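You operate a simulated robot arm through the tools that you are given. There is no shell and no other tool. Be economical: measure what you need, move in short steps, check, and stop when the job is done.

The job below is to be done with a simulated robot arm. You get a single attempt, and the scene is never put back.

TASK
Empty the slim and the squat bottle into the sink.
Fine: stand both on the drainer with their stoppers open. Set down upright: slim bottle, squat bottle.
Where things are to end (x, y in the base frame): slim bottle within 0.06 m of [0.76, -0.04]; squat bottle within 0.06 m of [0.85, 0.02].

The check looks at the end state, three seconds after you hand in, the way a careful person would. Anything else that was tipped, shoved, dropped, spilled or broken makes it a failure. Lids that push on must go on centred and level and be pressed home; caps that screw on are set level and turned clockwise until they are tight.

THE ROBOT
A 6-joint arm with a two-finger parallel gripper, fixed in place. Base frame: the origin is at the foot of the arm, x ahead of it, y to its left, z up. Readings come in m, degrees, newtons and seconds.
With the tool pointing down near the work surface it reaches from about 0.36 to 0.76 m from the base axis. Its first joint turns from -66.0 to 66.0 degrees. Payload 2.45 kg.
The TCP is the grasp point between the finger pads, 0.024 m short of the fingertips. In the tool frame z runs along the fingers and y along their closing line. Largest opening 0.068 m; finger width 0.017, thickness 0.01; the body of the gripper, 0.04 by 0.07 m, starts 0.041 m behind the TCP.
Orientation is that of the tool frame in the base frame, as a unit quaternion [x, y, z, w]. With the fingers straight down and closing along the base's y, the tool's x points along the base's -x, its y along +y and its z along -z.

THE INTERFACE
- The arm moves only by the tool send_rows. Its argument "motion" is a list that holds one entry, the list of rows, each a list of 7 numbers: the shift along the base's x, y, z in units of 30 mm (1.0 is 30 mm), then the turn, a rotation vector about the base's x, y, z in units of 5 degrees (1.0 is 5 degrees), then the opening, from 0 (shut) to 1 (fully open). In form: [[[dx, dy, dz, wx, wy, wz, hand], ...]]. A call has 1 to 12 rows; each row shifts and turns the commanded pose from where the row before left it. A call with a number of a shift or a turn outside -1 to 1 is refused whole. Rows are played at 5 a second. More than 0.05 m and 8.6 degrees between two rows, or a gripper value outside its range, and nothing of the call is played. Where a pose cannot be reached the arm comes as near as it can. A force on the tool above 40 N (or 10 N above the force at the start of the call, whichever is more), or a blocked arm, ends the call early, and 0.2 s more pass. Each finger travels about 0.108 m/s and halts on what it meets, pressing with about 23 N; the grip force reading is that of the motor and also rises with nothing between the fingers. The clock runs only during rows and for 0.2 s after the last one: add rows that do not move to give the fingers time. The reply holds the time, the measured pose of the TCP, the force on the tool along the base axes, the opening and the grip force, in the units named above and with some noise, with the torque about the TCP (base axes, N m) and any sound that the robot's microphone picked up, and new pictures: "pictures" is both (left out), scene, wrist or none.
- Cameras (640 x 400 px; columns grow to the right, rows downward): "scene" is fixed at [0.1867, 0.4305, 1.4663]; the picture's right is [-0.56, -0.83, 0.00], its down [-0.46, 0.31, -0.83] and it looks along [0.69, -0.46, -0.55] (base axes); focal length 214 px, centre (320, 200). "wrist" rides on the gripper at [0.084, 0.011, -0.075] in the tool frame; the picture's right is [-0.13, 0.99, 0.00], its down [-0.60, -0.08, -0.79] and it looks along [-0.79, -0.10, 0.61] (tool axes); focal length 251 px, centre (320, 200). There is no depth. A picture from a camera that has moved, and an enlarged one, comes with that camera's place and axes in the base frame and with its lens.
- zoom(camera, box): a new picture of the part [left, top, right, bottom] of that camera's present view, enlarged. No time passes.
- sign_off(): hands the job in; it is judged then, once.

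Go step by step. Nothing tells you positions but the pictures and the camera data: compare them with the known pose of the tool, close in by small moves and look again before you grip or let go. The budget is 120 turns and 200 pictures, counting those below and the enlarged ones. Unless the task says otherwise, let go and move clear before handing in, and close with one line.

The tools are called after "Call:" by a JSON object that holds its "op" and its "data". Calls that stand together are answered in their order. send_rows: Moves the arm, as the interface text tells. Its arguments: {"type":"object","properties":{"motion":{"type":"array","items":{"type":"array","items":{"type":"array","items":{"type":"number"}}}},"pictures":{"type":"string","enum":["both","scene","wrist","none"]}},"required":["motion"]} The other tools are called the same way: zoom (camera, box) takes an enlarged picture of a part of a camera's view; sign_off () hands the job in.

At the start:

```text
t: 0.0
tool_pos: [0.3163, 0.3007, 1.365]
orientation: [-0.001, 1.0, 0.0, 0.0]
contact_force: [0.2, 0.3, 0.1]
ft_torque: [-0.01, 0.0, -0.01]
gripper_width: 0.0679
gripper_force: 0.1
```

scene: 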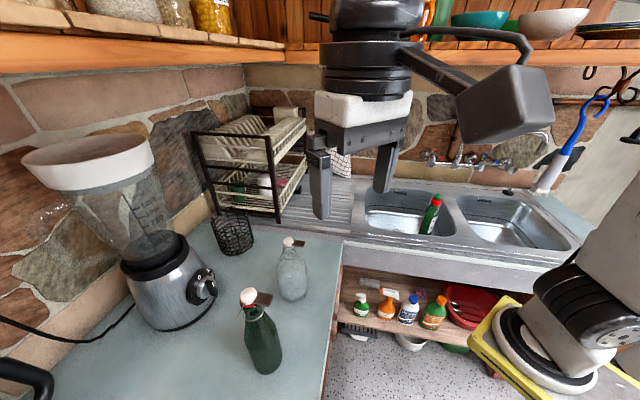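
wrist: 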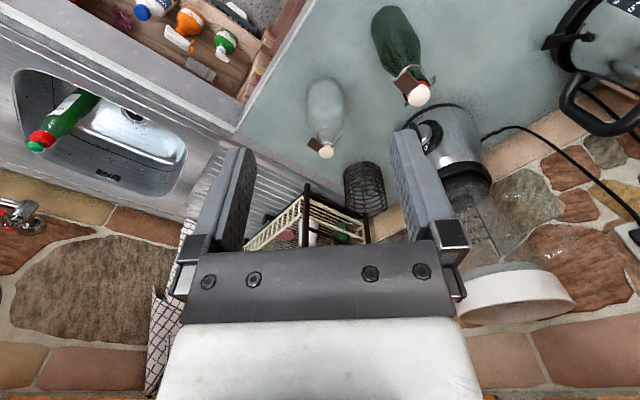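

I see two swing-top bottles on the counter: a green one (probably the slim one) and a clear one (probably the squat one), with the sink and ribbed drainer beyond. I'll take enlarged views first.

Call:
{"op": "zoom", "data": {"camera": "scene", "box": [220, 220, 340, 390]}}

Call:
{"op": "zoom", "data": {"camera": "wrist", "box": [280, 0, 460, 180]}}

Call:
{"op": "zoom", "data": {"camera": "scene", "box": [190, 110, 590, 290]}}

```text
2.35 times, centred on (280, 305) of scene
camera zoom: at [0.1867, 0.4305, 1.4663], right [-0.56, -0.83, 0.0], down [-0.46, 0.31, -0.83], along [0.69, -0.46, -0.55], focal length 505 px, centre (414, -47)
```

zoom: 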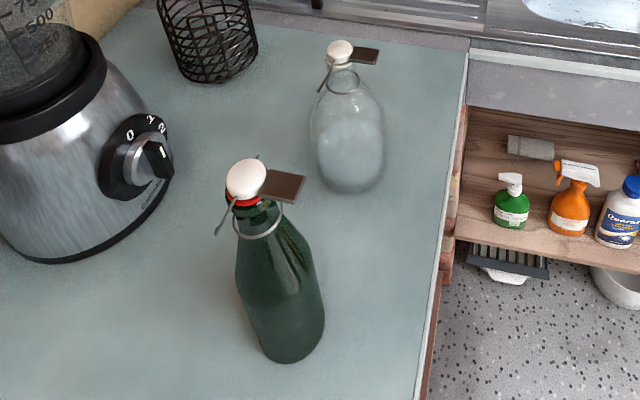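

```text
2.22 times, centred on (370, 90) of wrist
camera zoom: at [0.2307, 0.3099, 1.4395], right [0.13, 0.99, 0.0], down [0.6, -0.08, 0.79], along [0.79, -0.1, -0.61], focal length 559 px, centre (209, 444)
```

zoom: 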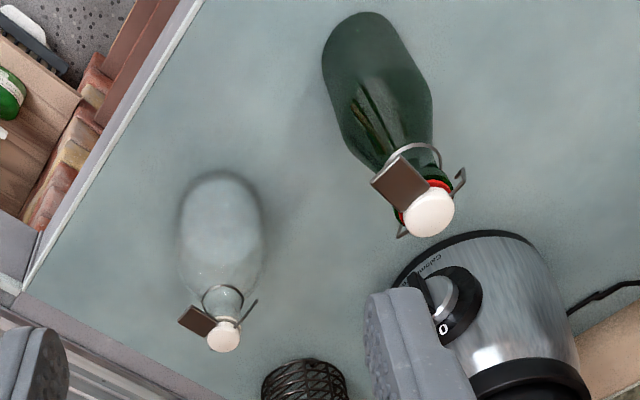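

```text
1.60 times, centred on (390, 200) of scene
camera zoom: at [0.1867, 0.4305, 1.4663], right [-0.56, -0.83, 0.0], down [-0.46, 0.31, -0.83], along [0.69, -0.46, -0.55], focal length 343 px, centre (208, 200)
```

zoom: 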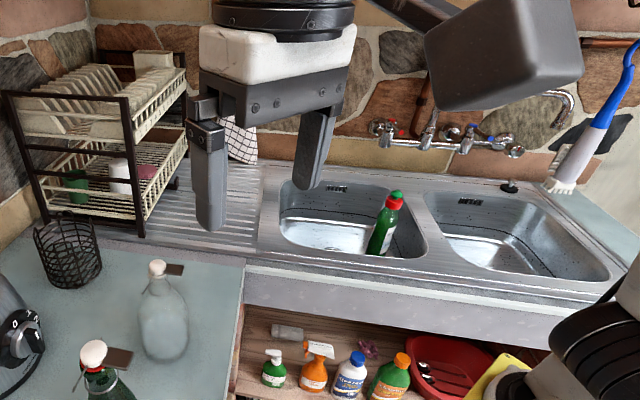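

The slim green bottle stands near (0.42, 0.415), cap at about z 1.145. The squat clear one is near (0.53, 0.29), cap at about z 1.10. I'll hover near the clear one to see how its swing stopper works.

Call:
{"op": "send_rows", "data": {"motion": [[[0.9, -0.05, -0.5, 0, 0, 0, 1], [0.9, -0.05, -0.5, 0, 0, 0, 1], [0.9, -0.05, -0.5, 0, 0, 0, 1], [0.9, -0.05, -0.5, 0, 0, 0, 1], [0.9, -0.05, -0.5, 0, 0, 0, 1], [0.9, -0.05, -0.5, 0, 0, 0, 1]]]}}

```text
t: 1.4
tool_pos: [0.4793, 0.2918, 1.2757]
orientation: [-0.001, 1.0, 0.001, 0.0]
contact_force: [0.5, 0.1, 0.5]
ft_torque: [-0.01, -0.03, -0.01]
gripper_width: 0.068
gripper_force: 0.1
camera wrist: at [0.3931, 0.301, 1.3495], right [0.13, 0.99, 0.0], down [0.6, -0.08, 0.79], along [0.79, -0.1, -0.61], focal length 251 px, centre (320, 200)
```

scene: 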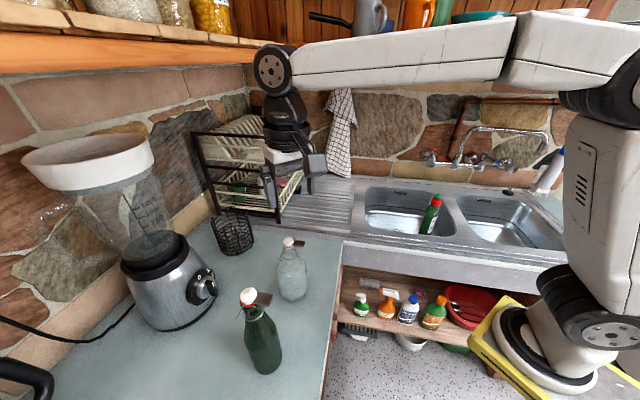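
wrist: 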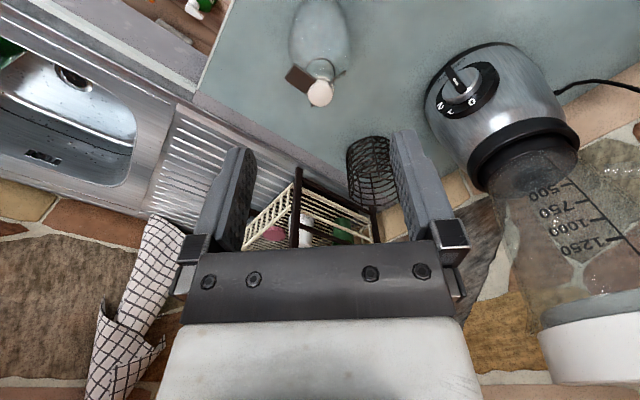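

Call:
{"op": "zoom", "data": {"camera": "wrist", "box": [260, 0, 380, 120]}}

Call:
{"op": "zoom", "data": {"camera": "scene", "box": [265, 225, 325, 265]}}

Call:
{"op": "zoom", "data": {"camera": "scene", "box": [230, 275, 290, 325]}}

```text
3.33 times, centred on (320, 60) of wrist
camera zoom: at [0.3931, 0.301, 1.3495], right [0.13, 0.99, 0.0], down [0.6, -0.08, 0.79], along [0.79, -0.1, -0.61], focal length 838 px, centre (320, 667)
```

zoom: 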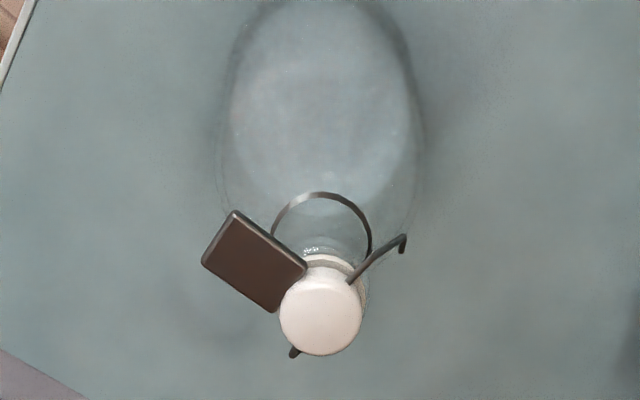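

```text
10.00 times, centred on (295, 245) of scene
camera zoom: at [0.1867, 0.4305, 1.4663], right [-0.56, -0.83, 0.0], down [-0.46, 0.31, -0.83], along [0.69, -0.46, -0.55], focal length 2145 px, centre (570, -250)
```

zoom: 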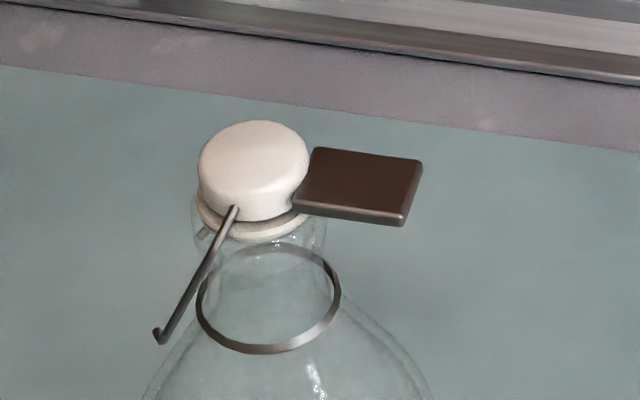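

```text
8.00 times, centred on (260, 300) of scene
camera zoom: at [0.1867, 0.4305, 1.4663], right [-0.56, -0.83, 0.0], down [-0.46, 0.31, -0.83], along [0.69, -0.46, -0.55], focal length 1716 px, centre (800, -600)
```

zoom: 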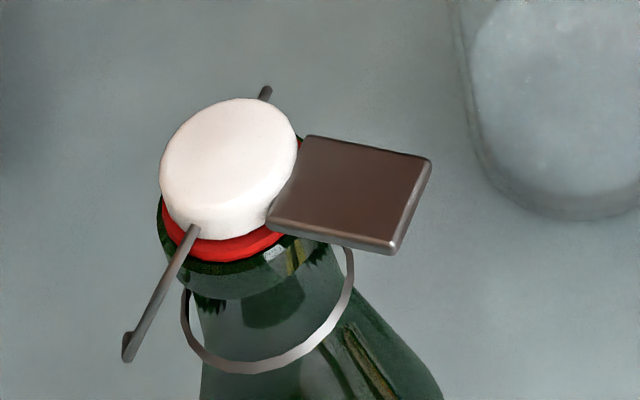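

Each brown tab is fixed to its stopper and sticks out level towards about (-0.7, -0.7), with the hinge wires on the far side. I plan to grip the tab by its side edges and swing it up and over. First I turn the tool 45° and come closer.

Call:
{"op": "send_rows", "data": {"motion": [[[0.15, -0.1, -0.22, 0, 0, 1, 1], [0.15, -0.1, -0.22, 0, 0, 1, 1], [0.15, -0.1, -0.22, 0, 0, 1, 1], [0.15, -0.1, -0.22, 0, 0, 1, 1], [0.15, -0.1, -0.22, 0, 0, 1, 1], [0.15, -0.1, -0.22, 0, 0, 1, 1], [0.15, -0.1, -0.22, 0, 0, 1, 1], [0.15, -0.1, -0.22, 0, 0, 1, 1], [0.1, -0.1, -0.22, 0, 0, 1, 1], [0, 0, 0, 0, 0, 0, 1]]]}}

```text
t: 3.6
tool_pos: [0.5175, 0.2639, 1.2147]
orientation: [-0.385, 0.923, 0.0, 0.0]
contact_force: [-0.1, 0.1, 0.1]
ft_torque: [0.0, 0.01, -0.02]
gripper_width: 0.0683
gripper_force: 0.0
camera wrist: at [0.4488, 0.211, 1.2898], right [-0.61, 0.79, 0.0], down [0.48, 0.37, 0.79], along [0.63, 0.49, -0.61], focal length 251 px, centre (320, 200)
```

scene: 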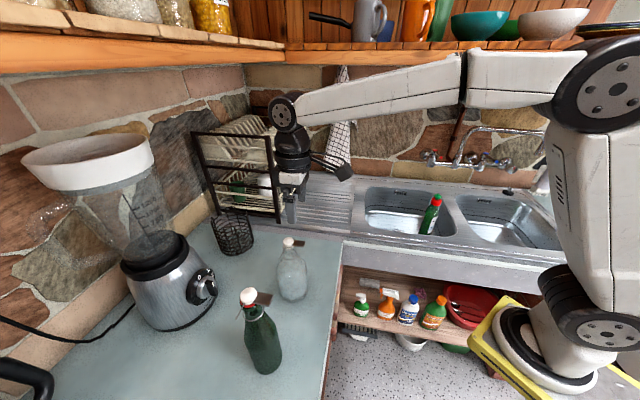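
wrist: 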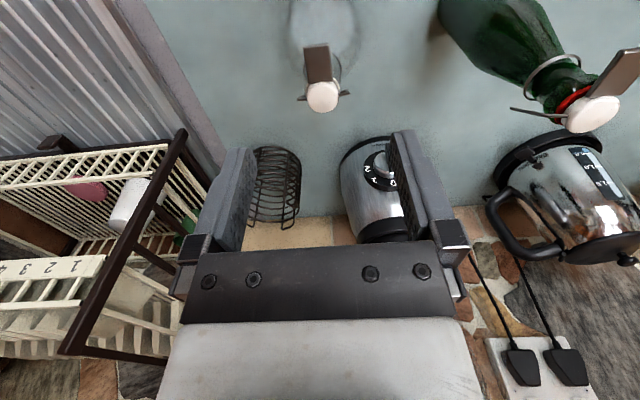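

Call:
{"op": "zoom", "data": {"camera": "wrist", "box": [260, 20, 380, 130]}}

Call:
{"op": "zoom", "data": {"camera": "scene", "box": [245, 170, 345, 270]}}

```text
3.64 times, centred on (320, 75) of wrist
camera zoom: at [0.4488, 0.211, 1.2898], right [-0.61, 0.79, 0.0], down [0.48, 0.37, 0.79], along [0.63, 0.49, -0.61], focal length 914 px, centre (320, 654)
```

zoom: 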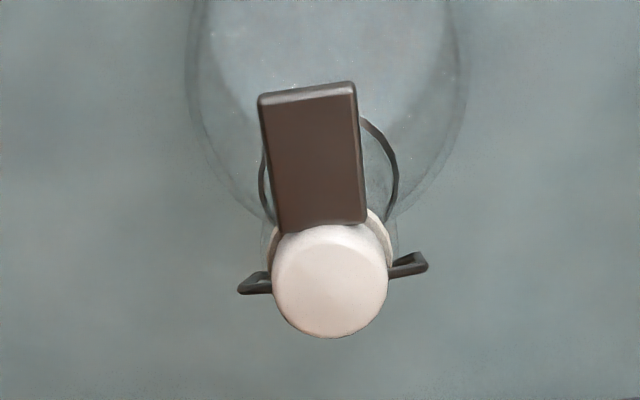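

```text
4.00 times, centred on (295, 220) of scene
camera zoom: at [0.1867, 0.4305, 1.4663], right [-0.56, -0.83, 0.0], down [-0.46, 0.31, -0.83], along [0.69, -0.46, -0.55], focal length 858 px, centre (420, 120)
```

zoom: 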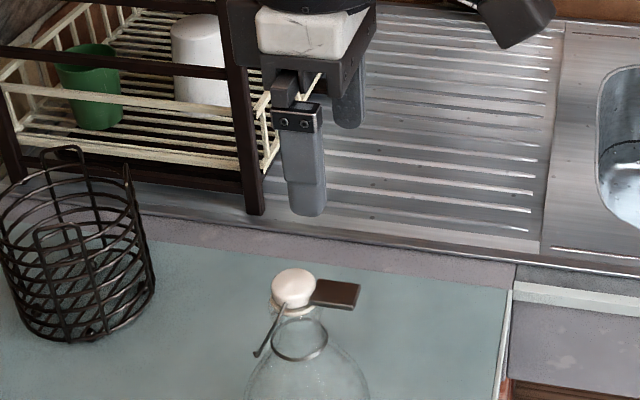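

The tab lies at about (0.52, 0.264, 1.09), right under the tool and aligned with it. I'll lower until the fingertips straddle the tab and look.

Call:
{"op": "send_rows", "data": {"motion": [[[-0.05, -0.1, -0.7, 0, 0, 0, 1], [0, 0, -0.7, 0, 0, 0, 1], [0, 0, -0.7, 0, 0, 0, 1], [0, 0, -0.7, 0, 0, 0, 1], [0, 0, -0.7, 0, 0, 0, 1], [0, 0, -0.3, 0, 0, 0, 1], [0, 0, 0, 0, 0, 0, 1]]]}}

Call:
{"op": "zoom", "data": {"camera": "scene", "box": [250, 190, 340, 260]}}

```text
t: 5.2
tool_pos: [0.5137, 0.262, 1.1]
orientation: [-0.383, 0.924, 0.0, 0.0]
contact_force: [-0.3, 0.1, 0.3]
ft_torque: [0.02, 0.01, -0.01]
gripper_width: 0.0683
gripper_force: 0.0
camera wrist: at [0.4473, 0.2089, 1.1755], right [-0.61, 0.79, 0.0], down [0.48, 0.37, 0.79], along [0.63, 0.49, -0.61], focal length 251 px, centre (320, 200)
```

scene: 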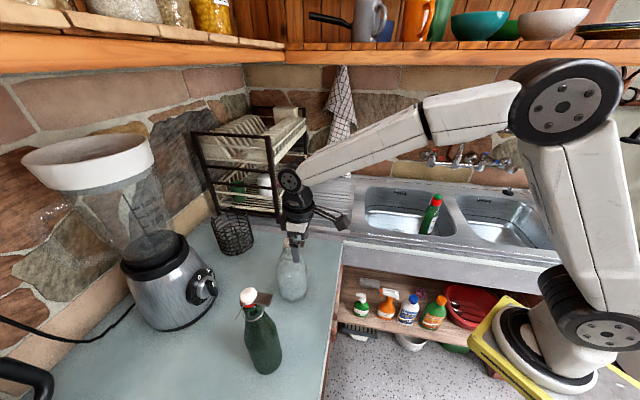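
wrist: 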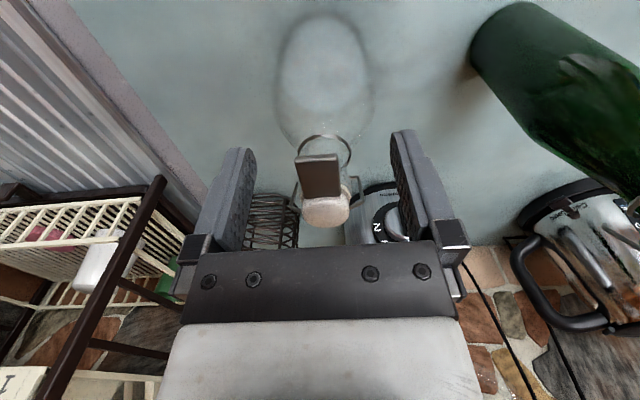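

```text
5.71 times, centred on (295, 225) of scene
camera zoom: at [0.1867, 0.4305, 1.4663], right [-0.56, -0.83, 0.0], down [-0.46, 0.31, -0.83], along [0.69, -0.46, -0.55], focal length 1226 px, centre (463, 57)
```

zoom: 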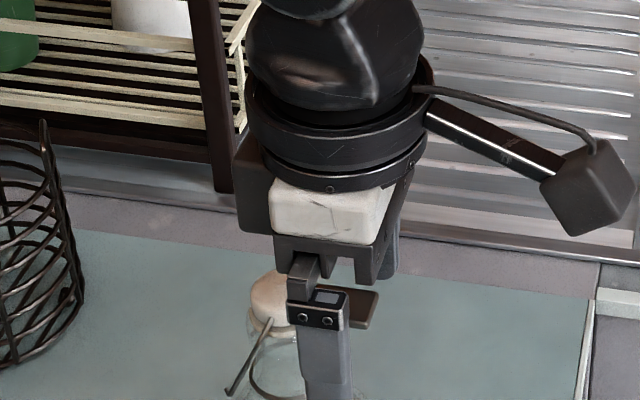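

Tab sits between the pads at roughly TCP height. Closing gently on its edges.

Call:
{"op": "send_rows", "data": {"motion": [[[0, 0, 0, 0, 0, 0, 0.7], [0, 0, 0, 0, 0, 0, 0.5], [0, 0, 0, 0, 0, 0, 0.4], [0, 0, 0, 0, 0, 0, 0.33], [0, 0, 0, 0, 0, 0, 0.28], [0, 0, 0, 0, 0, 0, 0.15], [0, 0, 0, 0, 0, 0, 0.15]]]}}

Call:
{"op": "zoom", "data": {"camera": "wrist", "box": [220, 100, 420, 260]}}

```text
t: 6.8
tool_pos: [0.5152, 0.263, 1.1018]
orientation: [-0.384, 0.923, 0.001, 0.0]
contact_force: [1.0, -1.5, 0.8]
ft_torque: [-0.03, -0.04, -0.01]
gripper_width: 0.0192
gripper_force: 22.8
camera wrist: at [0.4474, 0.2089, 1.1758], right [-0.61, 0.79, 0.0], down [0.48, 0.37, 0.79], along [0.63, 0.49, -0.61], focal length 251 px, centre (320, 200)
```

scene: 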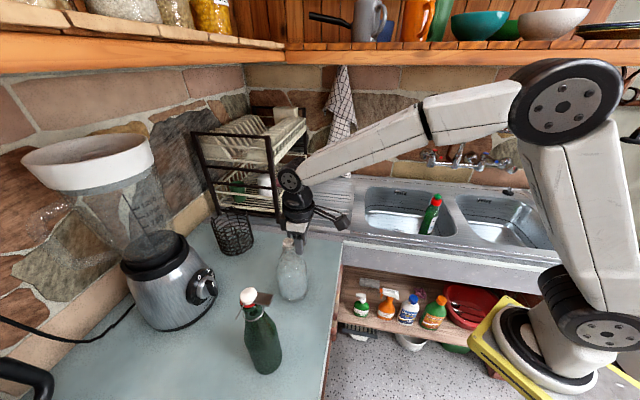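
wrist: 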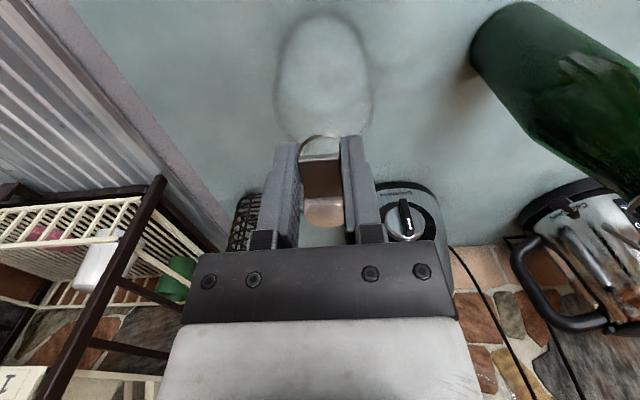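

```text
2.50 times, centred on (320, 180) of wrist
camera zoom: at [0.4474, 0.2089, 1.1758], right [-0.61, 0.79, 0.0], down [0.48, 0.37, 0.79], along [0.63, 0.49, -0.61], focal length 629 px, centre (320, 250)
```

zoom: 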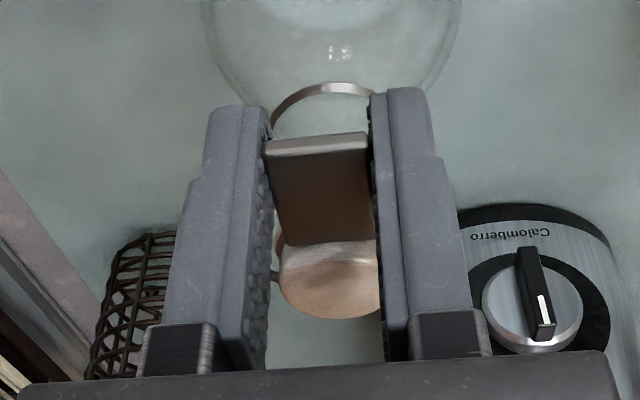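

Tab is held (19 mm). Lifting it gently, up and slightly back, watching forces.

Call:
{"op": "send_rows", "data": {"motion": [[[0.02, 0.02, 0.07, 0, 0, 0, 0.15], [0.02, 0.02, 0.07, 0, 0, 0, 0.15], [0.02, 0.02, 0.07, 0, 0, 0, 0.15], [0, 0, 0, 0, 0, 0, 0.15]]]}}

Call:
{"op": "zoom", "data": {"camera": "scene", "box": [250, 220, 340, 310]}}

```text
t: 7.8
tool_pos: [0.5178, 0.2634, 1.1067]
orientation: [-0.384, 0.923, 0.0, -0.001]
contact_force: [-0.1, -0.3, -4.4]
ft_torque: [-0.16, 0.16, 0.03]
gripper_width: 0.0192
gripper_force: 23.9
camera wrist: at [0.449, 0.2103, 1.1818], right [-0.61, 0.79, 0.0], down [0.48, 0.37, 0.79], along [0.63, 0.49, -0.61], focal length 251 px, centre (320, 200)
```

scene: 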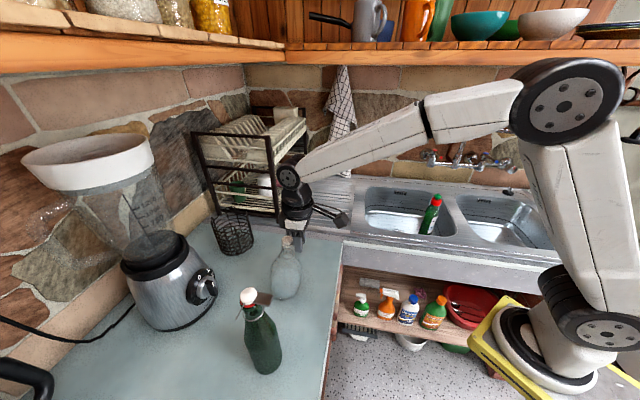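
wrist: 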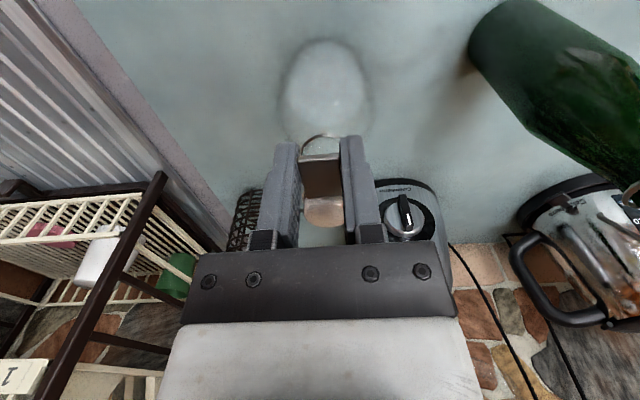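

```text
4.44 times, centred on (295, 265) of scene
camera zoom: at [0.1868, 0.4306, 1.4663], right [-0.56, -0.83, 0.0], down [-0.46, 0.31, -0.83], along [0.69, -0.46, -0.55], focal length 953 px, centre (431, -89)
```

zoom: 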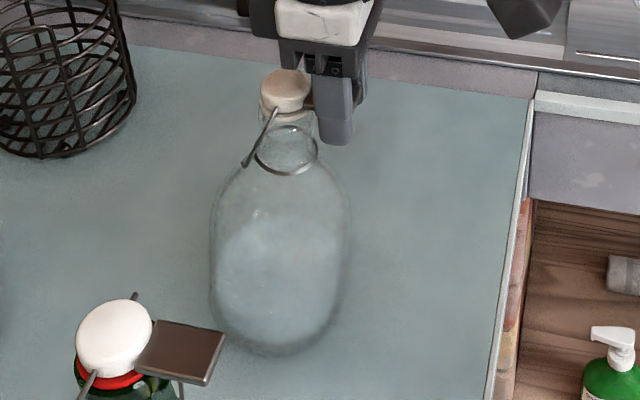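

The whole bottle tilted with it (about 4.4 N), so lifting is not what releases the stopper. I'll set the bottle back down and try pressing the tab downwards, which can't tip the bottle.

Call:
{"op": "send_rows", "data": {"motion": [[[-0.02, -0.02, -0.07, 0, 0, 0, 0.15], [-0.02, -0.02, -0.07, 0, 0, 0, 0.15], [-0.02, -0.02, -0.07, 0, 0, 0, 0.15], [0, 0, 0, 0, 0, 0, 0.15]]], "pictures": "none"}}

Call:
{"op": "zoom", "data": {"camera": "scene", "box": [250, 220, 340, 310]}}

Call:
{"op": "send_rows", "data": {"motion": [[[0, 0, -0.06, 0, 0, 0, 0.15], [0, 0, -0.06, 0, 0, 0, 0.15], [0, 0, 0, 0, 0, 0, 0.15]]], "pictures": "none"}}

Call:
{"op": "zoom", "data": {"camera": "scene", "box": [250, 220, 340, 310]}}

```text
t: 8.8
tool_pos: [0.5145, 0.2596, 1.0997]
orientation: [-0.383, 0.924, 0.0, -0.003]
contact_force: [0.5, 0.0, -3.0]
ft_torque: [-0.15, 0.1, 0.0]
gripper_width: 0.0197
gripper_force: 22.7
```

```text
4.44 times, centred on (295, 265) of scene
camera zoom: at [0.1868, 0.4306, 1.4663], right [-0.56, -0.83, 0.0], down [-0.46, 0.31, -0.83], along [0.69, -0.46, -0.55], focal length 953 px, centre (431, -89)
```

zoom: 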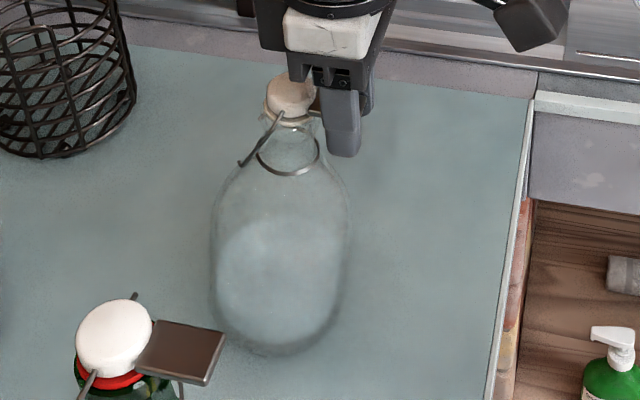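

```text
t: 9.6
tool_pos: [0.5152, 0.2618, 1.0987]
orientation: [-0.384, 0.923, 0.0, 0.002]
contact_force: [0.4, 1.1, 5.4]
ft_torque: [0.31, -0.25, 0.0]
gripper_width: 0.0194
gripper_force: 23.0
```

```text
4.44 times, centred on (295, 265) of scene
camera zoom: at [0.1866, 0.4305, 1.4663], right [-0.56, -0.83, 0.0], down [-0.46, 0.31, -0.83], along [0.69, -0.46, -0.55], focal length 953 px, centre (431, -89)
```

zoom: 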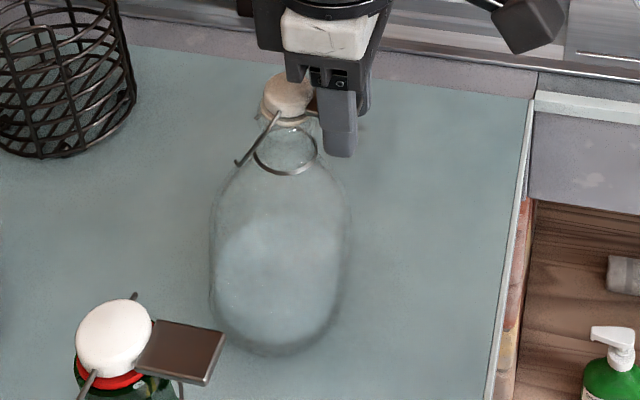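

Pressing gives resistance (5 N) without disturbing the bottle, so I'll press a bit further.

Call:
{"op": "send_rows", "data": {"motion": [[[0, 0, -0.08, 0, 0, 0, 0.15], [0, 0, -0.08, 0, 0, 0, 0.15], [0, 0, 0, 0, 0, 0, 0.15]]], "pictures": "none"}}

Call:
{"op": "zoom", "data": {"camera": "scene", "box": [250, 220, 340, 310]}}

Call:
{"op": "zoom", "data": {"camera": "wrist", "box": [220, 100, 420, 260]}}

```text
t: 10.4
tool_pos: [0.5143, 0.2612, 1.0914]
orientation: [-0.384, 0.924, 0.0, -0.002]
contact_force: [-0.2, -1.5, 2.4]
ft_torque: [-0.14, 0.15, 0.02]
gripper_width: 0.0192
gripper_force: 23.1
```

```text
4.44 times, centred on (295, 265) of scene
camera zoom: at [0.1866, 0.4305, 1.4663], right [-0.56, -0.83, 0.0], down [-0.46, 0.31, -0.83], along [0.69, -0.46, -0.55], focal length 953 px, centre (431, -89)
```

zoom: 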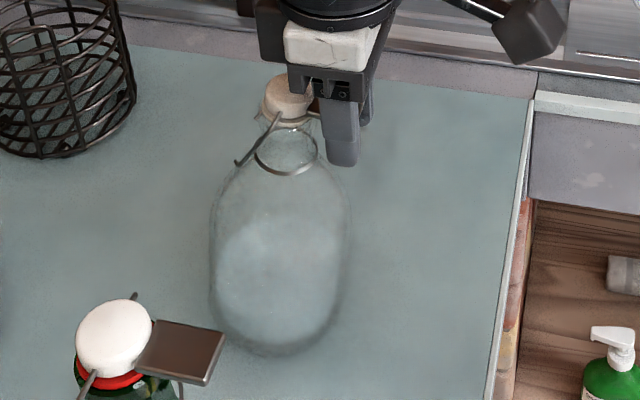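

```text
2.50 times, centred on (320, 180) of wrist
camera zoom: at [0.4471, 0.2082, 1.1665], right [-0.61, 0.79, 0.0], down [0.49, 0.37, 0.79], along [0.62, 0.48, -0.61], focal length 629 px, centre (320, 250)
```

zoom: 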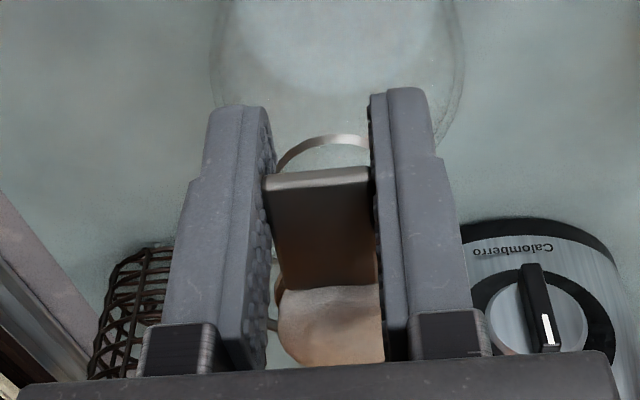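

The fingers only slid along the tab. I'll let go, rise, close the fingers, and press the tab from above with the closed fingertips.

Call:
{"op": "send_rows", "data": {"motion": [[[0, 0, 0, 0, 0, 0, 0.6], [0, 0, 0, 0, 0, 0, 0.9], [0, 0, 0.75, 0, 0, 0, 0.9], [-0.05, -0.05, 0.75, 0, 0, 0, 0.9], [0, 0, 0.2, 0, 0, 0, 0.5], [0, 0, 0, 0, 0, 0, 0], [0, 0, 0, 0, 0, 0, 0]]], "pictures": "wrist"}}

Call:
{"op": "zoom", "data": {"camera": "scene", "box": [250, 220, 340, 310]}}

```text
t: 12.0
tool_pos: [0.5143, 0.2602, 1.1443]
orientation: [-0.384, 0.923, 0.001, -0.001]
contact_force: [-0.2, -0.7, 0.2]
ft_torque: [0.02, -0.01, 0.01]
gripper_width: 0.0002
gripper_force: 23.2
camera wrist: at [0.4457, 0.2069, 1.219], right [-0.61, 0.79, 0.0], down [0.48, 0.37, 0.79], along [0.63, 0.49, -0.61], focal length 251 px, centre (320, 200)
```

wrist: 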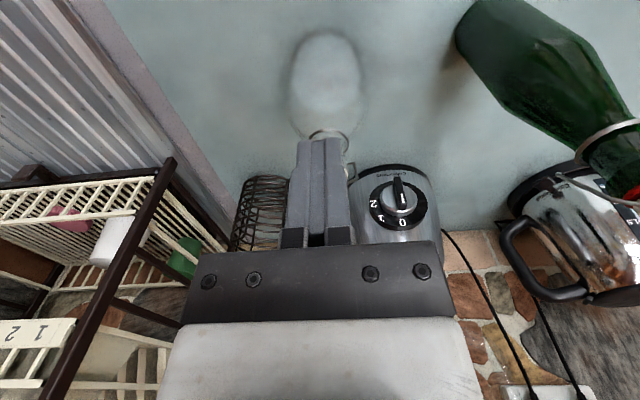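

```text
4.44 times, centred on (295, 265) of scene
camera zoom: at [0.1867, 0.4305, 1.4663], right [-0.56, -0.83, 0.0], down [-0.46, 0.31, -0.83], along [0.69, -0.46, -0.55], focal length 953 px, centre (431, -89)
```

zoom: 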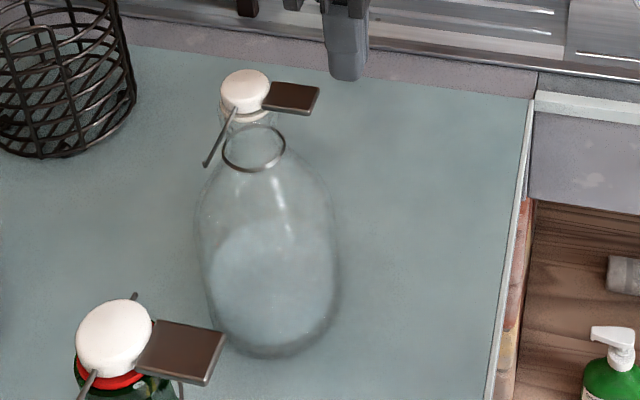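

The bottle seems to be rocking after release; I'll wait a moment and look.

Call:
{"op": "send_rows", "data": {"motion": [[[0, 0, 0, 0, 0, 0, 0], [0, 0, 0, 0, 0, 0, 0]]], "pictures": "scene"}}

Call:
{"op": "zoom", "data": {"camera": "scene", "box": [250, 220, 340, 310]}}

```text
t: 12.6
tool_pos: [0.5129, 0.2601, 1.1436]
orientation: [-0.384, 0.923, 0.0, 0.0]
contact_force: [-0.3, -0.3, -0.3]
ft_torque: [0.0, 0.0, 0.01]
gripper_width: 0.0
gripper_force: 23.2
```

scene: 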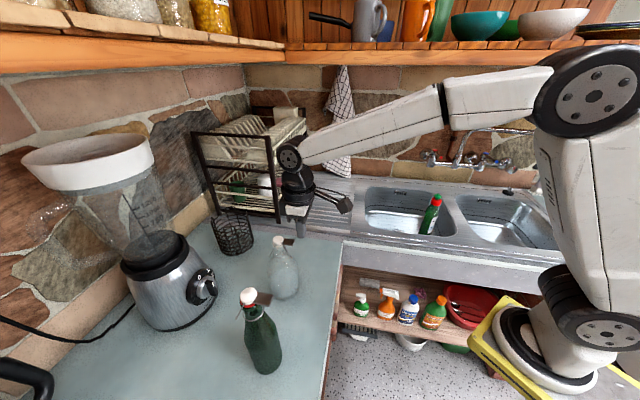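

```text
4.44 times, centred on (295, 265) of scene
camera zoom: at [0.1867, 0.4305, 1.4663], right [-0.56, -0.83, 0.0], down [-0.46, 0.31, -0.83], along [0.69, -0.46, -0.55], focal length 953 px, centre (431, -89)
```

zoom: 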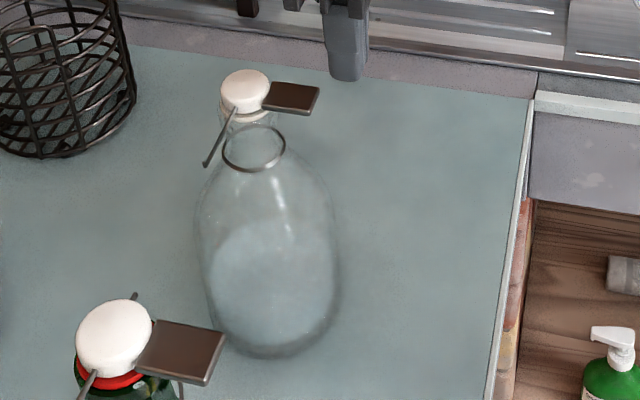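

The bottle stands upright; it merely slid about 2 cm. I'll rise and re-locate the tab from above.

Call:
{"op": "send_rows", "data": {"motion": [[[0, 0, 0.8, 0, 0, 0, 0.5], [0.2, 0.2, 0.8, 0, 0, 0, 1], [0.2, 0.2, 0.75, 0, 0, 0, 1], [0.2, 0.2, 0, 0, 0, 0, 1], [0, 0, 0, 0, 0, 0, 1]]], "pictures": "wrist"}}

Call:
{"op": "zoom", "data": {"camera": "wrist", "box": [260, 20, 380, 130]}}

Call:
{"op": "zoom", "data": {"camera": "scene", "box": [250, 220, 340, 310]}}

```text
t: 13.8
tool_pos: [0.5326, 0.2793, 1.2154]
orientation: [-0.383, 0.924, 0.0, 0.001]
contact_force: [0.1, -0.4, -0.4]
ft_torque: [0.02, 0.01, 0.0]
gripper_width: 0.068
gripper_force: 0.0
camera wrist: at [0.4638, 0.2256, 1.2901], right [-0.61, 0.79, 0.0], down [0.48, 0.37, 0.79], along [0.63, 0.49, -0.61], focal length 251 px, centre (320, 200)
```

wrist: 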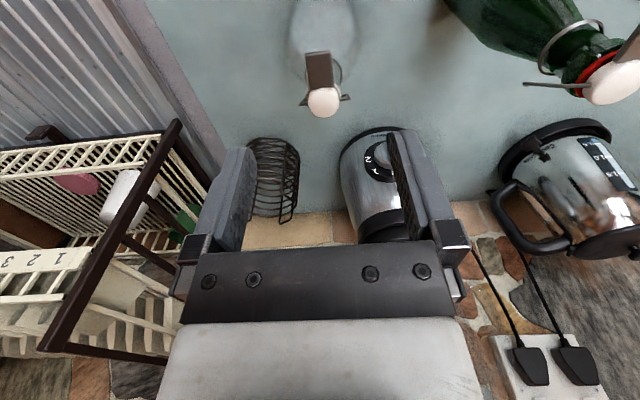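

```text
3.64 times, centred on (320, 75) of wrist
camera zoom: at [0.4638, 0.2256, 1.2901], right [-0.61, 0.79, 0.0], down [0.48, 0.37, 0.79], along [0.63, 0.49, -0.61], focal length 914 px, centre (320, 654)
```

zoom: 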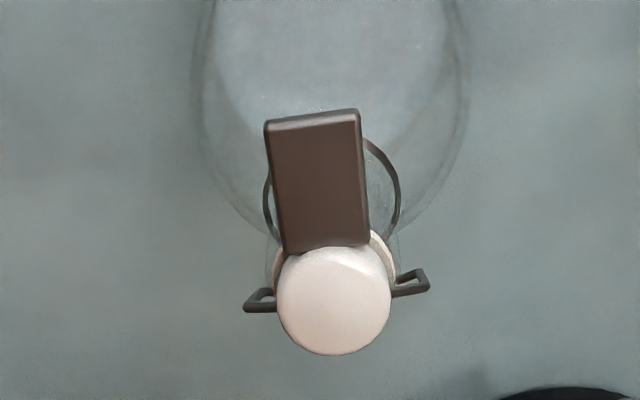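

```text
4.44 times, centred on (295, 265) of scene
camera zoom: at [0.1867, 0.4305, 1.4663], right [-0.56, -0.83, 0.0], down [-0.46, 0.31, -0.83], along [0.69, -0.46, -0.55], focal length 953 px, centre (431, -89)
```

zoom: 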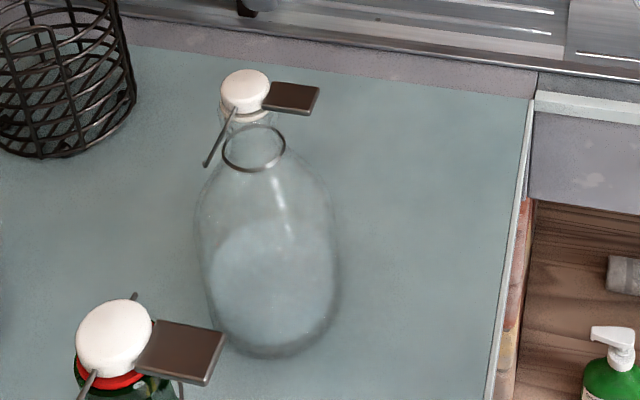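

The tab centre is now about (0.54, 0.283) and the tool is over its outer half. Closing the fingers and pressing down slowly.

Call:
{"op": "send_rows", "data": {"motion": [[[0, 0, 0, 0, 0, 0, 0.4], [0, 0, -0.9, 0, 0, 0, 0], [0, 0, -0.9, 0, 0, 0, 0], [0, 0, -0.9, 0, 0, 0, 0], [0, 0, -0.3, 0, 0, 0, 0], [0, 0, -0.15, 0, 0, 0, 0], [0, 0, -0.15, 0, 0, 0, 0], [0, 0, 0, 0, 0, 0, 0]]], "pictures": "none"}}

Call:
{"op": "zoom", "data": {"camera": "scene", "box": [250, 220, 340, 310]}}

```text
t: 15.6
tool_pos: [0.5316, 0.2777, 1.1175]
orientation: [-0.383, 0.924, 0.0, 0.002]
contact_force: [-5.5, -4.9, 23.9]
ft_torque: [-0.01, 0.05, 0.0]
gripper_width: 0.0
gripper_force: 22.7
```

```text
4.44 times, centred on (295, 265) of scene
camera zoom: at [0.1861, 0.4301, 1.4665], right [-0.56, -0.83, 0.0], down [-0.46, 0.31, -0.83], along [0.69, -0.46, -0.55], focal length 953 px, centre (431, -89)
```

zoom: 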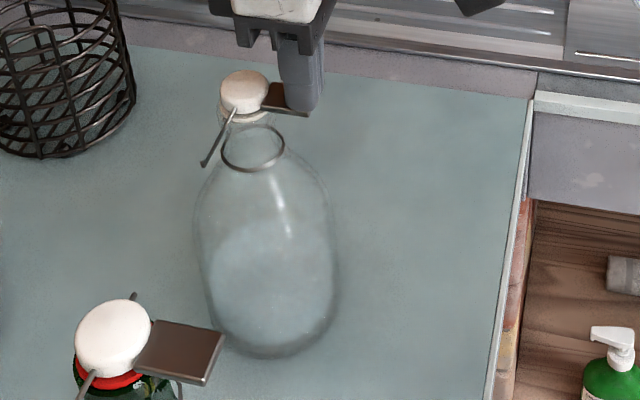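

24 N and the bottle stays put; pressing a little harder.

Call:
{"op": "send_rows", "data": {"motion": [[[0, 0, -0.08, 0, 0, 0, 0], [0, 0, -0.08, 0, 0, 0, 0], [0, 0, -0.08, 0, 0, 0, 0], [0, 0, -0.08, 0, 0, 0, 0]]], "pictures": "none"}}

Call:
{"op": "zoom", "data": {"camera": "scene", "box": [250, 220, 340, 310]}}

```text
t: 16.1
tool_pos: [0.5325, 0.2783, 1.1176]
orientation: [-0.384, 0.923, 0.0, 0.005]
contact_force: [-4.2, -3.1, 12.4]
ft_torque: [-0.07, 0.11, -0.01]
gripper_width: 0.0
gripper_force: 23.0
stopped in row 2: the force on the tool passed its limit (the readings are from after the stop); the commanded pose is now the measured one
```

```text
4.44 times, centred on (295, 265) of scene
camera zoom: at [0.1863, 0.4303, 1.4664], right [-0.56, -0.83, 0.0], down [-0.46, 0.31, -0.83], along [0.69, -0.46, -0.55], focal length 953 px, centre (431, -89)
```

zoom: 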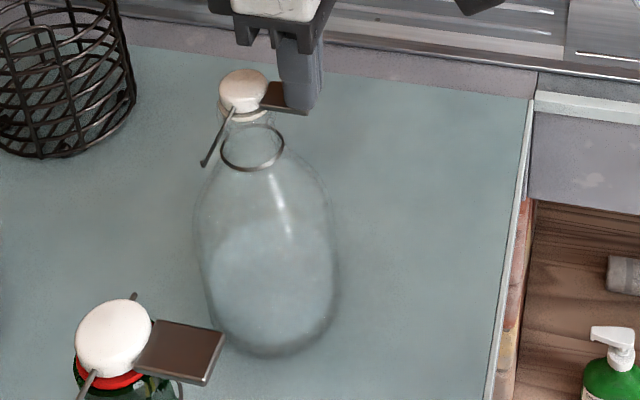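

Pressing down at 40 N does not release it, so the tab must go up and the bottle needs a counter-force. I'll bring the fingers in horizontally between tab and shoulder, then spread them so one lifts the tab while the other holds the bottle down. First I retreat and turn the tool horizontal.

Call:
{"op": "send_rows", "data": {"motion": [[[0, 0, 0.9, 0, 0, 0, 0], [-0.4, -0.4, 0.9, 0, 0, 0, 0], [-0.4, -0.4, 0.2, 0.9, -0.9, 0, 0], [-0.4, -0.4, 0, 0.9, -0.9, 0, 0], [-0.4, -0.4, 0, 0.9, -0.9, 0, 0], [-0.4, -0.4, 0, 0.9, -0.9, 0, 0], [-0.4, -0.4, 0, 0.9, -0.9, 0, 0], [0, 0, 0, 0.9, -0.9, 0, 0], [0, 0, 0, 0.9, -0.9, 0, 0], [0, 0, 0, 0.9, -0.9, 0, 0], [0, 0, 0, 0.9, -0.9, 0, 0], [0, 0, 0, 0.9, -0.9, 0, 0]]]}}

```text
t: 18.7
tool_pos: [0.46, 0.2061, 1.1767]
orientation: [-0.327, 0.782, 0.202, 0.49]
contact_force: [-0.1, -0.3, 0.5]
ft_torque: [0.02, -0.02, 0.05]
gripper_width: 0.0
gripper_force: 23.4
camera wrist: at [0.378, 0.1384, 1.133], right [-0.66, 0.74, 0.11], down [-0.26, -0.37, 0.89], along [0.7, 0.56, 0.44], focal length 251 px, centre (320, 200)
```

scene: 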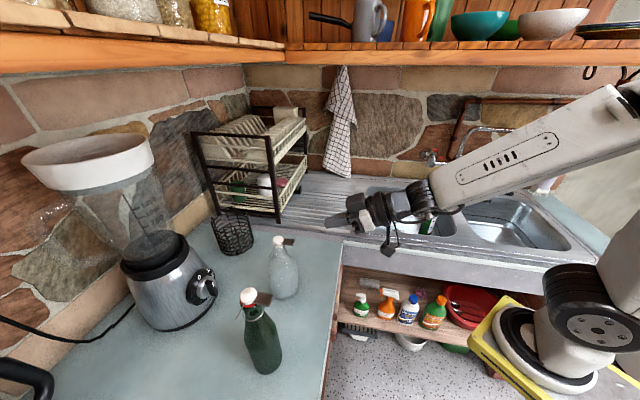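
wrist: 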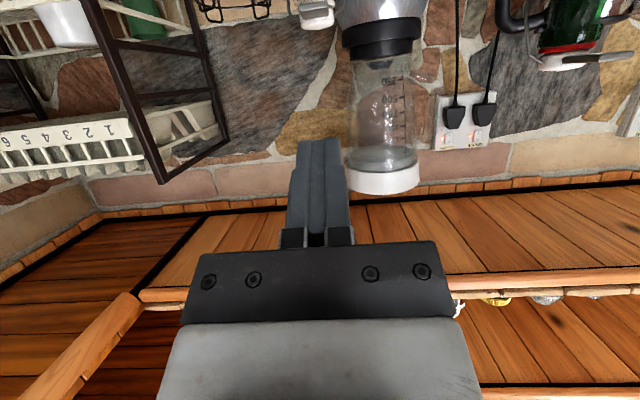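

Call:
{"op": "send_rows", "data": {"motion": [[[0, 0, 0, 0.9, -0.9, 0, 0], [0, 0, 0, 0.9, -0.9, 0, 0], [0, 0, 0, 0.9, -0.9, 0, 0], [0, 0, 0, 0.9, -0.9, 0, 0], [0, 0, 0, -0.9, -0.9, 0, 0], [0, 0, 0, -0.9, -0.9, 0, 0], [0, 0, 0, -0.9, -0.9, 0, 0], [0, 0, 0, -0.9, -0.9, 0, 0], [0, 0, 0, -0.9, -0.9, 0, 0], [0, 0, 0, -0.9, -0.9, 0, 0], [0, 0, 0, -0.9, -0.9, 0, 0], [0, 0, 0, -0.9, -0.9, 0, 0]]], "pictures": "none"}}

Call:
{"op": "send_rows", "data": {"motion": [[[0, 0, 0, -0.9, -0.9, 0, 0], [0, 0, 0, -0.9, -0.9, 0, 0], [0, 0, 0, -0.9, -0.9, 0, 0], [0, 0, 0, -0.9, -0.9, 0, 0], [0, 0, 0, -0.9, -0.9, 0, 0], [0, 0, 0, -0.9, -0.9, 0, 0], [0, 0, 0, 0, 0, 0, 0]]]}}

```text
t: 21.3
tool_pos: [0.4868, 0.1057, 1.3452]
orientation: [-0.527, 0.479, -0.035, 0.701]
contact_force: [-0.1, 0.0, 0.1]
ft_torque: [0.01, 0.02, 0.01]
gripper_width: 0.0001
gripper_force: 22.9
out of reach, approached as far as the arm can: row 4, 5, 6, 7, 8, 9, 10, 11, 12
```

```text
t: 22.9
tool_pos: [0.5032, 0.0839, 1.5252]
orientation: [0.652, -0.282, 0.265, -0.652]
contact_force: [-0.7, -0.2, 0.6]
ft_torque: [-0.01, 0.01, 0.04]
gripper_width: 0.0001
gripper_force: 23.0
out of reach, approached as far as the arm can: row 1, 2, 3, 4, 5, 6
camera wrist: at [0.5078, -0.0291, 1.513], right [-0.11, 0.1, -0.99], down [-0.99, -0.12, 0.1], along [-0.11, 0.99, 0.11], focal length 251 px, centre (320, 200)
```

scene: 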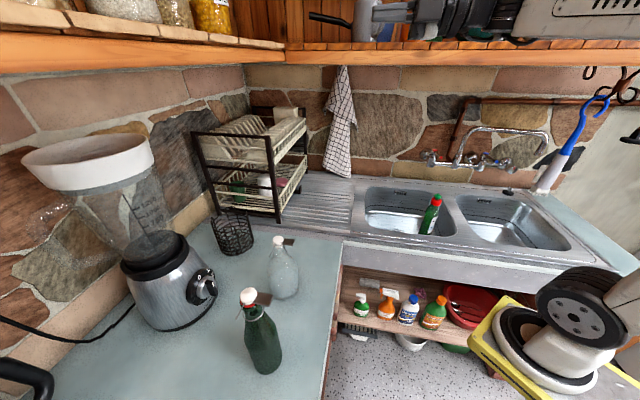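
wrist: 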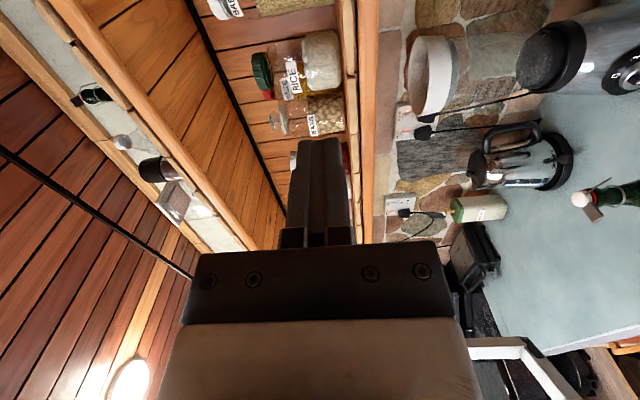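

The tool orientation is now as wanted, but the arm was too folded to hold the position. I'll move the commanded point outward and upward, where it should be reachable.

Call:
{"op": "send_rows", "data": {"motion": [[[0.7, 0.7, 0.6, 0, 0, 0, 0], [0.7, 0.7, 0.6, 0, 0, 0, 0], [0.7, 0.7, 0.6, 0, 0, 0, 0], [0, 0, 0, 0, 0, 0, 0], [0, 0, 0, 0, 0, 0, 0]]]}}

```text
t: 24.1
tool_pos: [0.566, 0.1465, 1.5787]
orientation: [-0.65, 0.278, -0.268, 0.654]
contact_force: [-0.4, -0.6, -0.4]
ft_torque: [-0.02, 0.03, -0.04]
gripper_width: 0.0001
gripper_force: 22.8
camera wrist: at [0.5709, 0.0332, 1.5662], right [-0.1, 0.1, -0.99], down [-0.99, -0.13, 0.09], along [-0.12, 0.99, 0.11], focal length 251 px, centre (320, 200)
```

scene: 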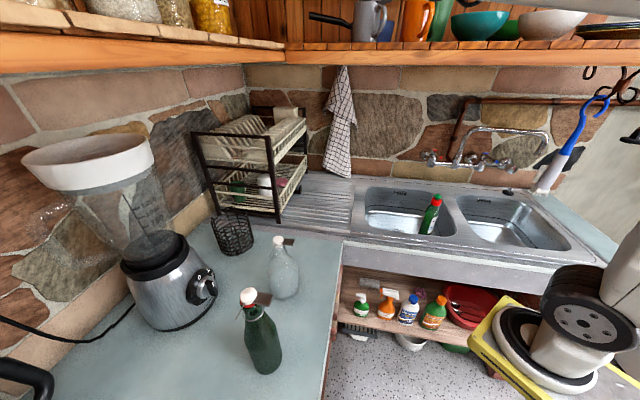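
wrist: 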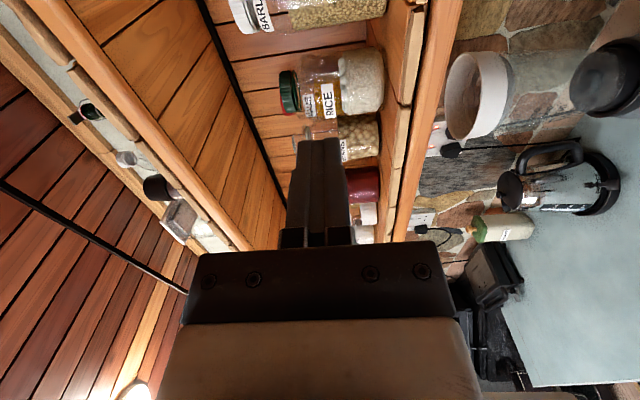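

Call:
{"op": "send_rows", "data": {"motion": [[[-0.2, 0.15, -1, 0, 0, 0, 0], [-0.2, 0.15, -1, 0, 0, 0, 0], [-0.2, 0.15, -1, 0, 0, 0, 0], [-0.2, 0.15, -1, 0, 0, 0, 0], [-0.2, 0.2, -1, 0, 0, 0, 0], [-0.2, 0.2, -1, 0, 0, 0, 0], [-0.2, 0.2, -1, 0, 0, 0, 0], [-0.2, 0.2, -1, 0, 0, 0, 0], [-0.2, 0.2, -1, 0, 0, 0, 0], [-0.2, 0.2, -1, 0, 0, 0, 0], [0, 0, 0, 0, 0, 0, 0]]]}}

```text
t: 26.5
tool_pos: [0.4879, 0.228, 1.5067]
orientation: [0.655, -0.282, 0.266, -0.649]
contact_force: [-0.9, 0.5, -0.5]
ft_torque: [0.05, 0.01, -0.02]
gripper_width: 0.0
gripper_force: 22.7
out of reach, approached as far as the arm can: row 2, 3, 4, 5, 6, 7, 8, 9, 10
camera wrist: at [0.4923, 0.115, 1.4948], right [-0.11, 0.09, -0.99], down [-0.99, -0.12, 0.1], along [-0.11, 0.99, 0.11], focal length 251 px, centre (320, 200)
```

scene: 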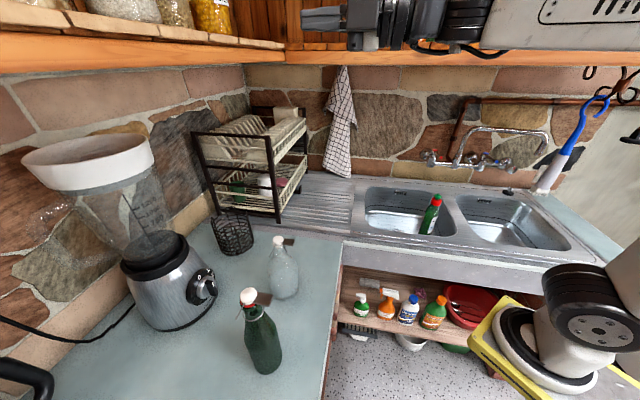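
wrist: 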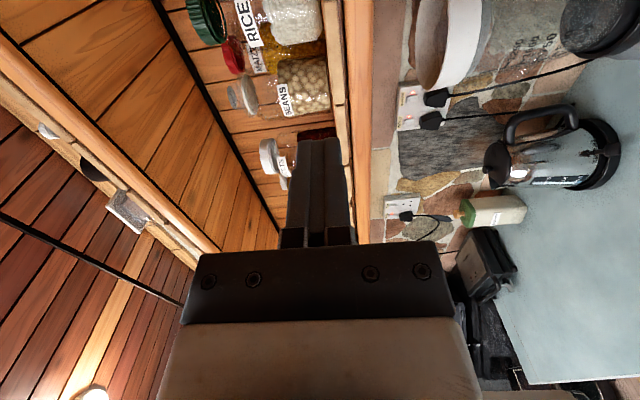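

Low horizontal poses aren't reachable here. Re-reading the first lift, the pads were holding the tab level, so I only cantilevered the bottle and never applied any opening torque. I'll return to tool-down, re-grip the tab, and swing it about its rear hinge by turning the tool.

Call:
{"op": "send_rows", "data": {"motion": [[[0, 0, 0, 0.94, 0.94, 0, 0], [0, 0, 0, 0.94, 0.94, 0, 0], [0, 0, 0, 0.94, 0.94, 0, 0], [0, 0, 0, 0.94, 0.94, 0, 0], [0, 0, 0, 0.94, 0.94, 0, 0], [0, 0, 0, 0.94, 0.94, 0, 0], [0, 0, 0, 0.94, 0.94, 0, 0], [0, 0, 0, -0.94, 0.94, 0, 0], [0, 0, 0, -0.94, 0.94, 0, 0], [0, 0, 0, 0.94, 0.94, 0, 0], [0, 0, 0, 0.94, 0.94, 0, 0], [0, 0, 0, 0, 0, 0, 0]]], "pictures": "none"}}

```text
t: 29.1
tool_pos: [0.4886, 0.2279, 1.5061]
orientation: [-0.487, 0.615, 0.101, 0.612]
contact_force: [-0.2, -0.9, 0.5]
ft_torque: [-0.01, 0.02, 0.04]
gripper_width: 0.0
gripper_force: 22.6
```

Call:
{"op": "send_rows", "data": {"motion": [[[0, 0, 0, -0.62, 0.998, -0.406, 0], [0, 0, 0, -0.62, 0.998, -0.406, 0], [0, 0, 0, -0.62, 0.998, -0.406, 0], [0, 0, -0.5, -0.62, 0.998, -0.406, 0], [0.1, 0.1, -0.8, -0.62, 0.998, -0.406, 0.3], [0.1, 0.1, -0.8, -0.62, 0.998, -0.406, 0.6], [0.1, 0.1, -0.8, -0.62, 0.998, -0.406, 1], [0.1, 0.1, -0.8, -0.62, 0.998, -0.406, 1], [0.1, 0.1, -0.8, -0.62, 0.998, -0.406, 1], [0.1, 0.2, -0.8, -0.62, 0.998, -0.406, 1], [0.1, 0.2, -0.8, -0.62, 0.998, -0.406, 1], [0.1, 0.2, -0.8, -0.62, 0.998, -0.406, 1]]], "pictures": "none"}}

Call:
{"op": "send_rows", "data": {"motion": [[[0.2, 0.2, -0.7, -0.62, 0.998, -0.406, 1], [0.2, 0.2, -0.7, -0.12, 0.2, -0.08, 1], [0.2, 0.2, -0.7, 0, 0, 0, 1], [0, 0, 0, 0, 0, 0, 1]]]}}

```text
t: 31.7
tool_pos: [0.5121, 0.2622, 1.2983]
orientation: [-0.402, 0.914, 0.011, 0.06]
contact_force: [0.1, -0.6, 1.1]
ft_torque: [-0.04, -0.03, -0.01]
gripper_width: 0.0678
gripper_force: 0.1
```

```text
t: 32.7
tool_pos: [0.5305, 0.2797, 1.2362]
orientation: [-0.383, 0.924, 0.001, 0.0]
contact_force: [0.1, 0.2, -0.1]
ft_torque: [0.02, 0.0, -0.01]
gripper_width: 0.0681
gripper_force: 0.0
camera wrist: at [0.4625, 0.2263, 1.3111], right [-0.61, 0.79, 0.0], down [0.48, 0.37, 0.79], along [0.63, 0.49, -0.61], focal length 251 px, centre (320, 200)
```

scene: 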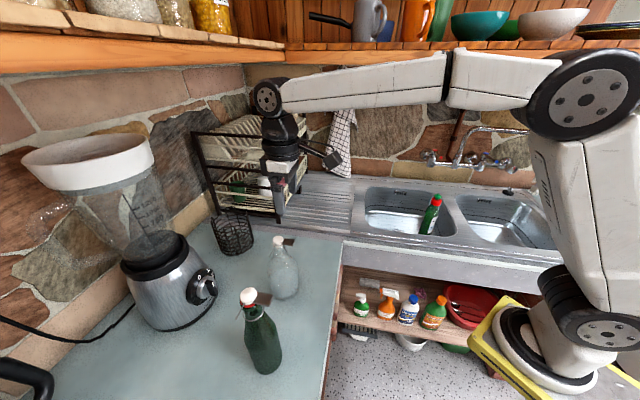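
wrist: 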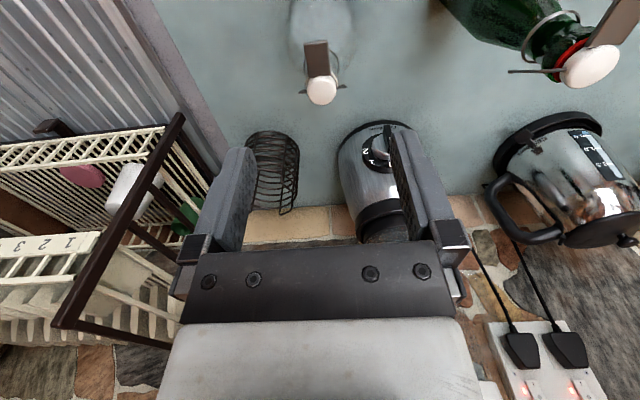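

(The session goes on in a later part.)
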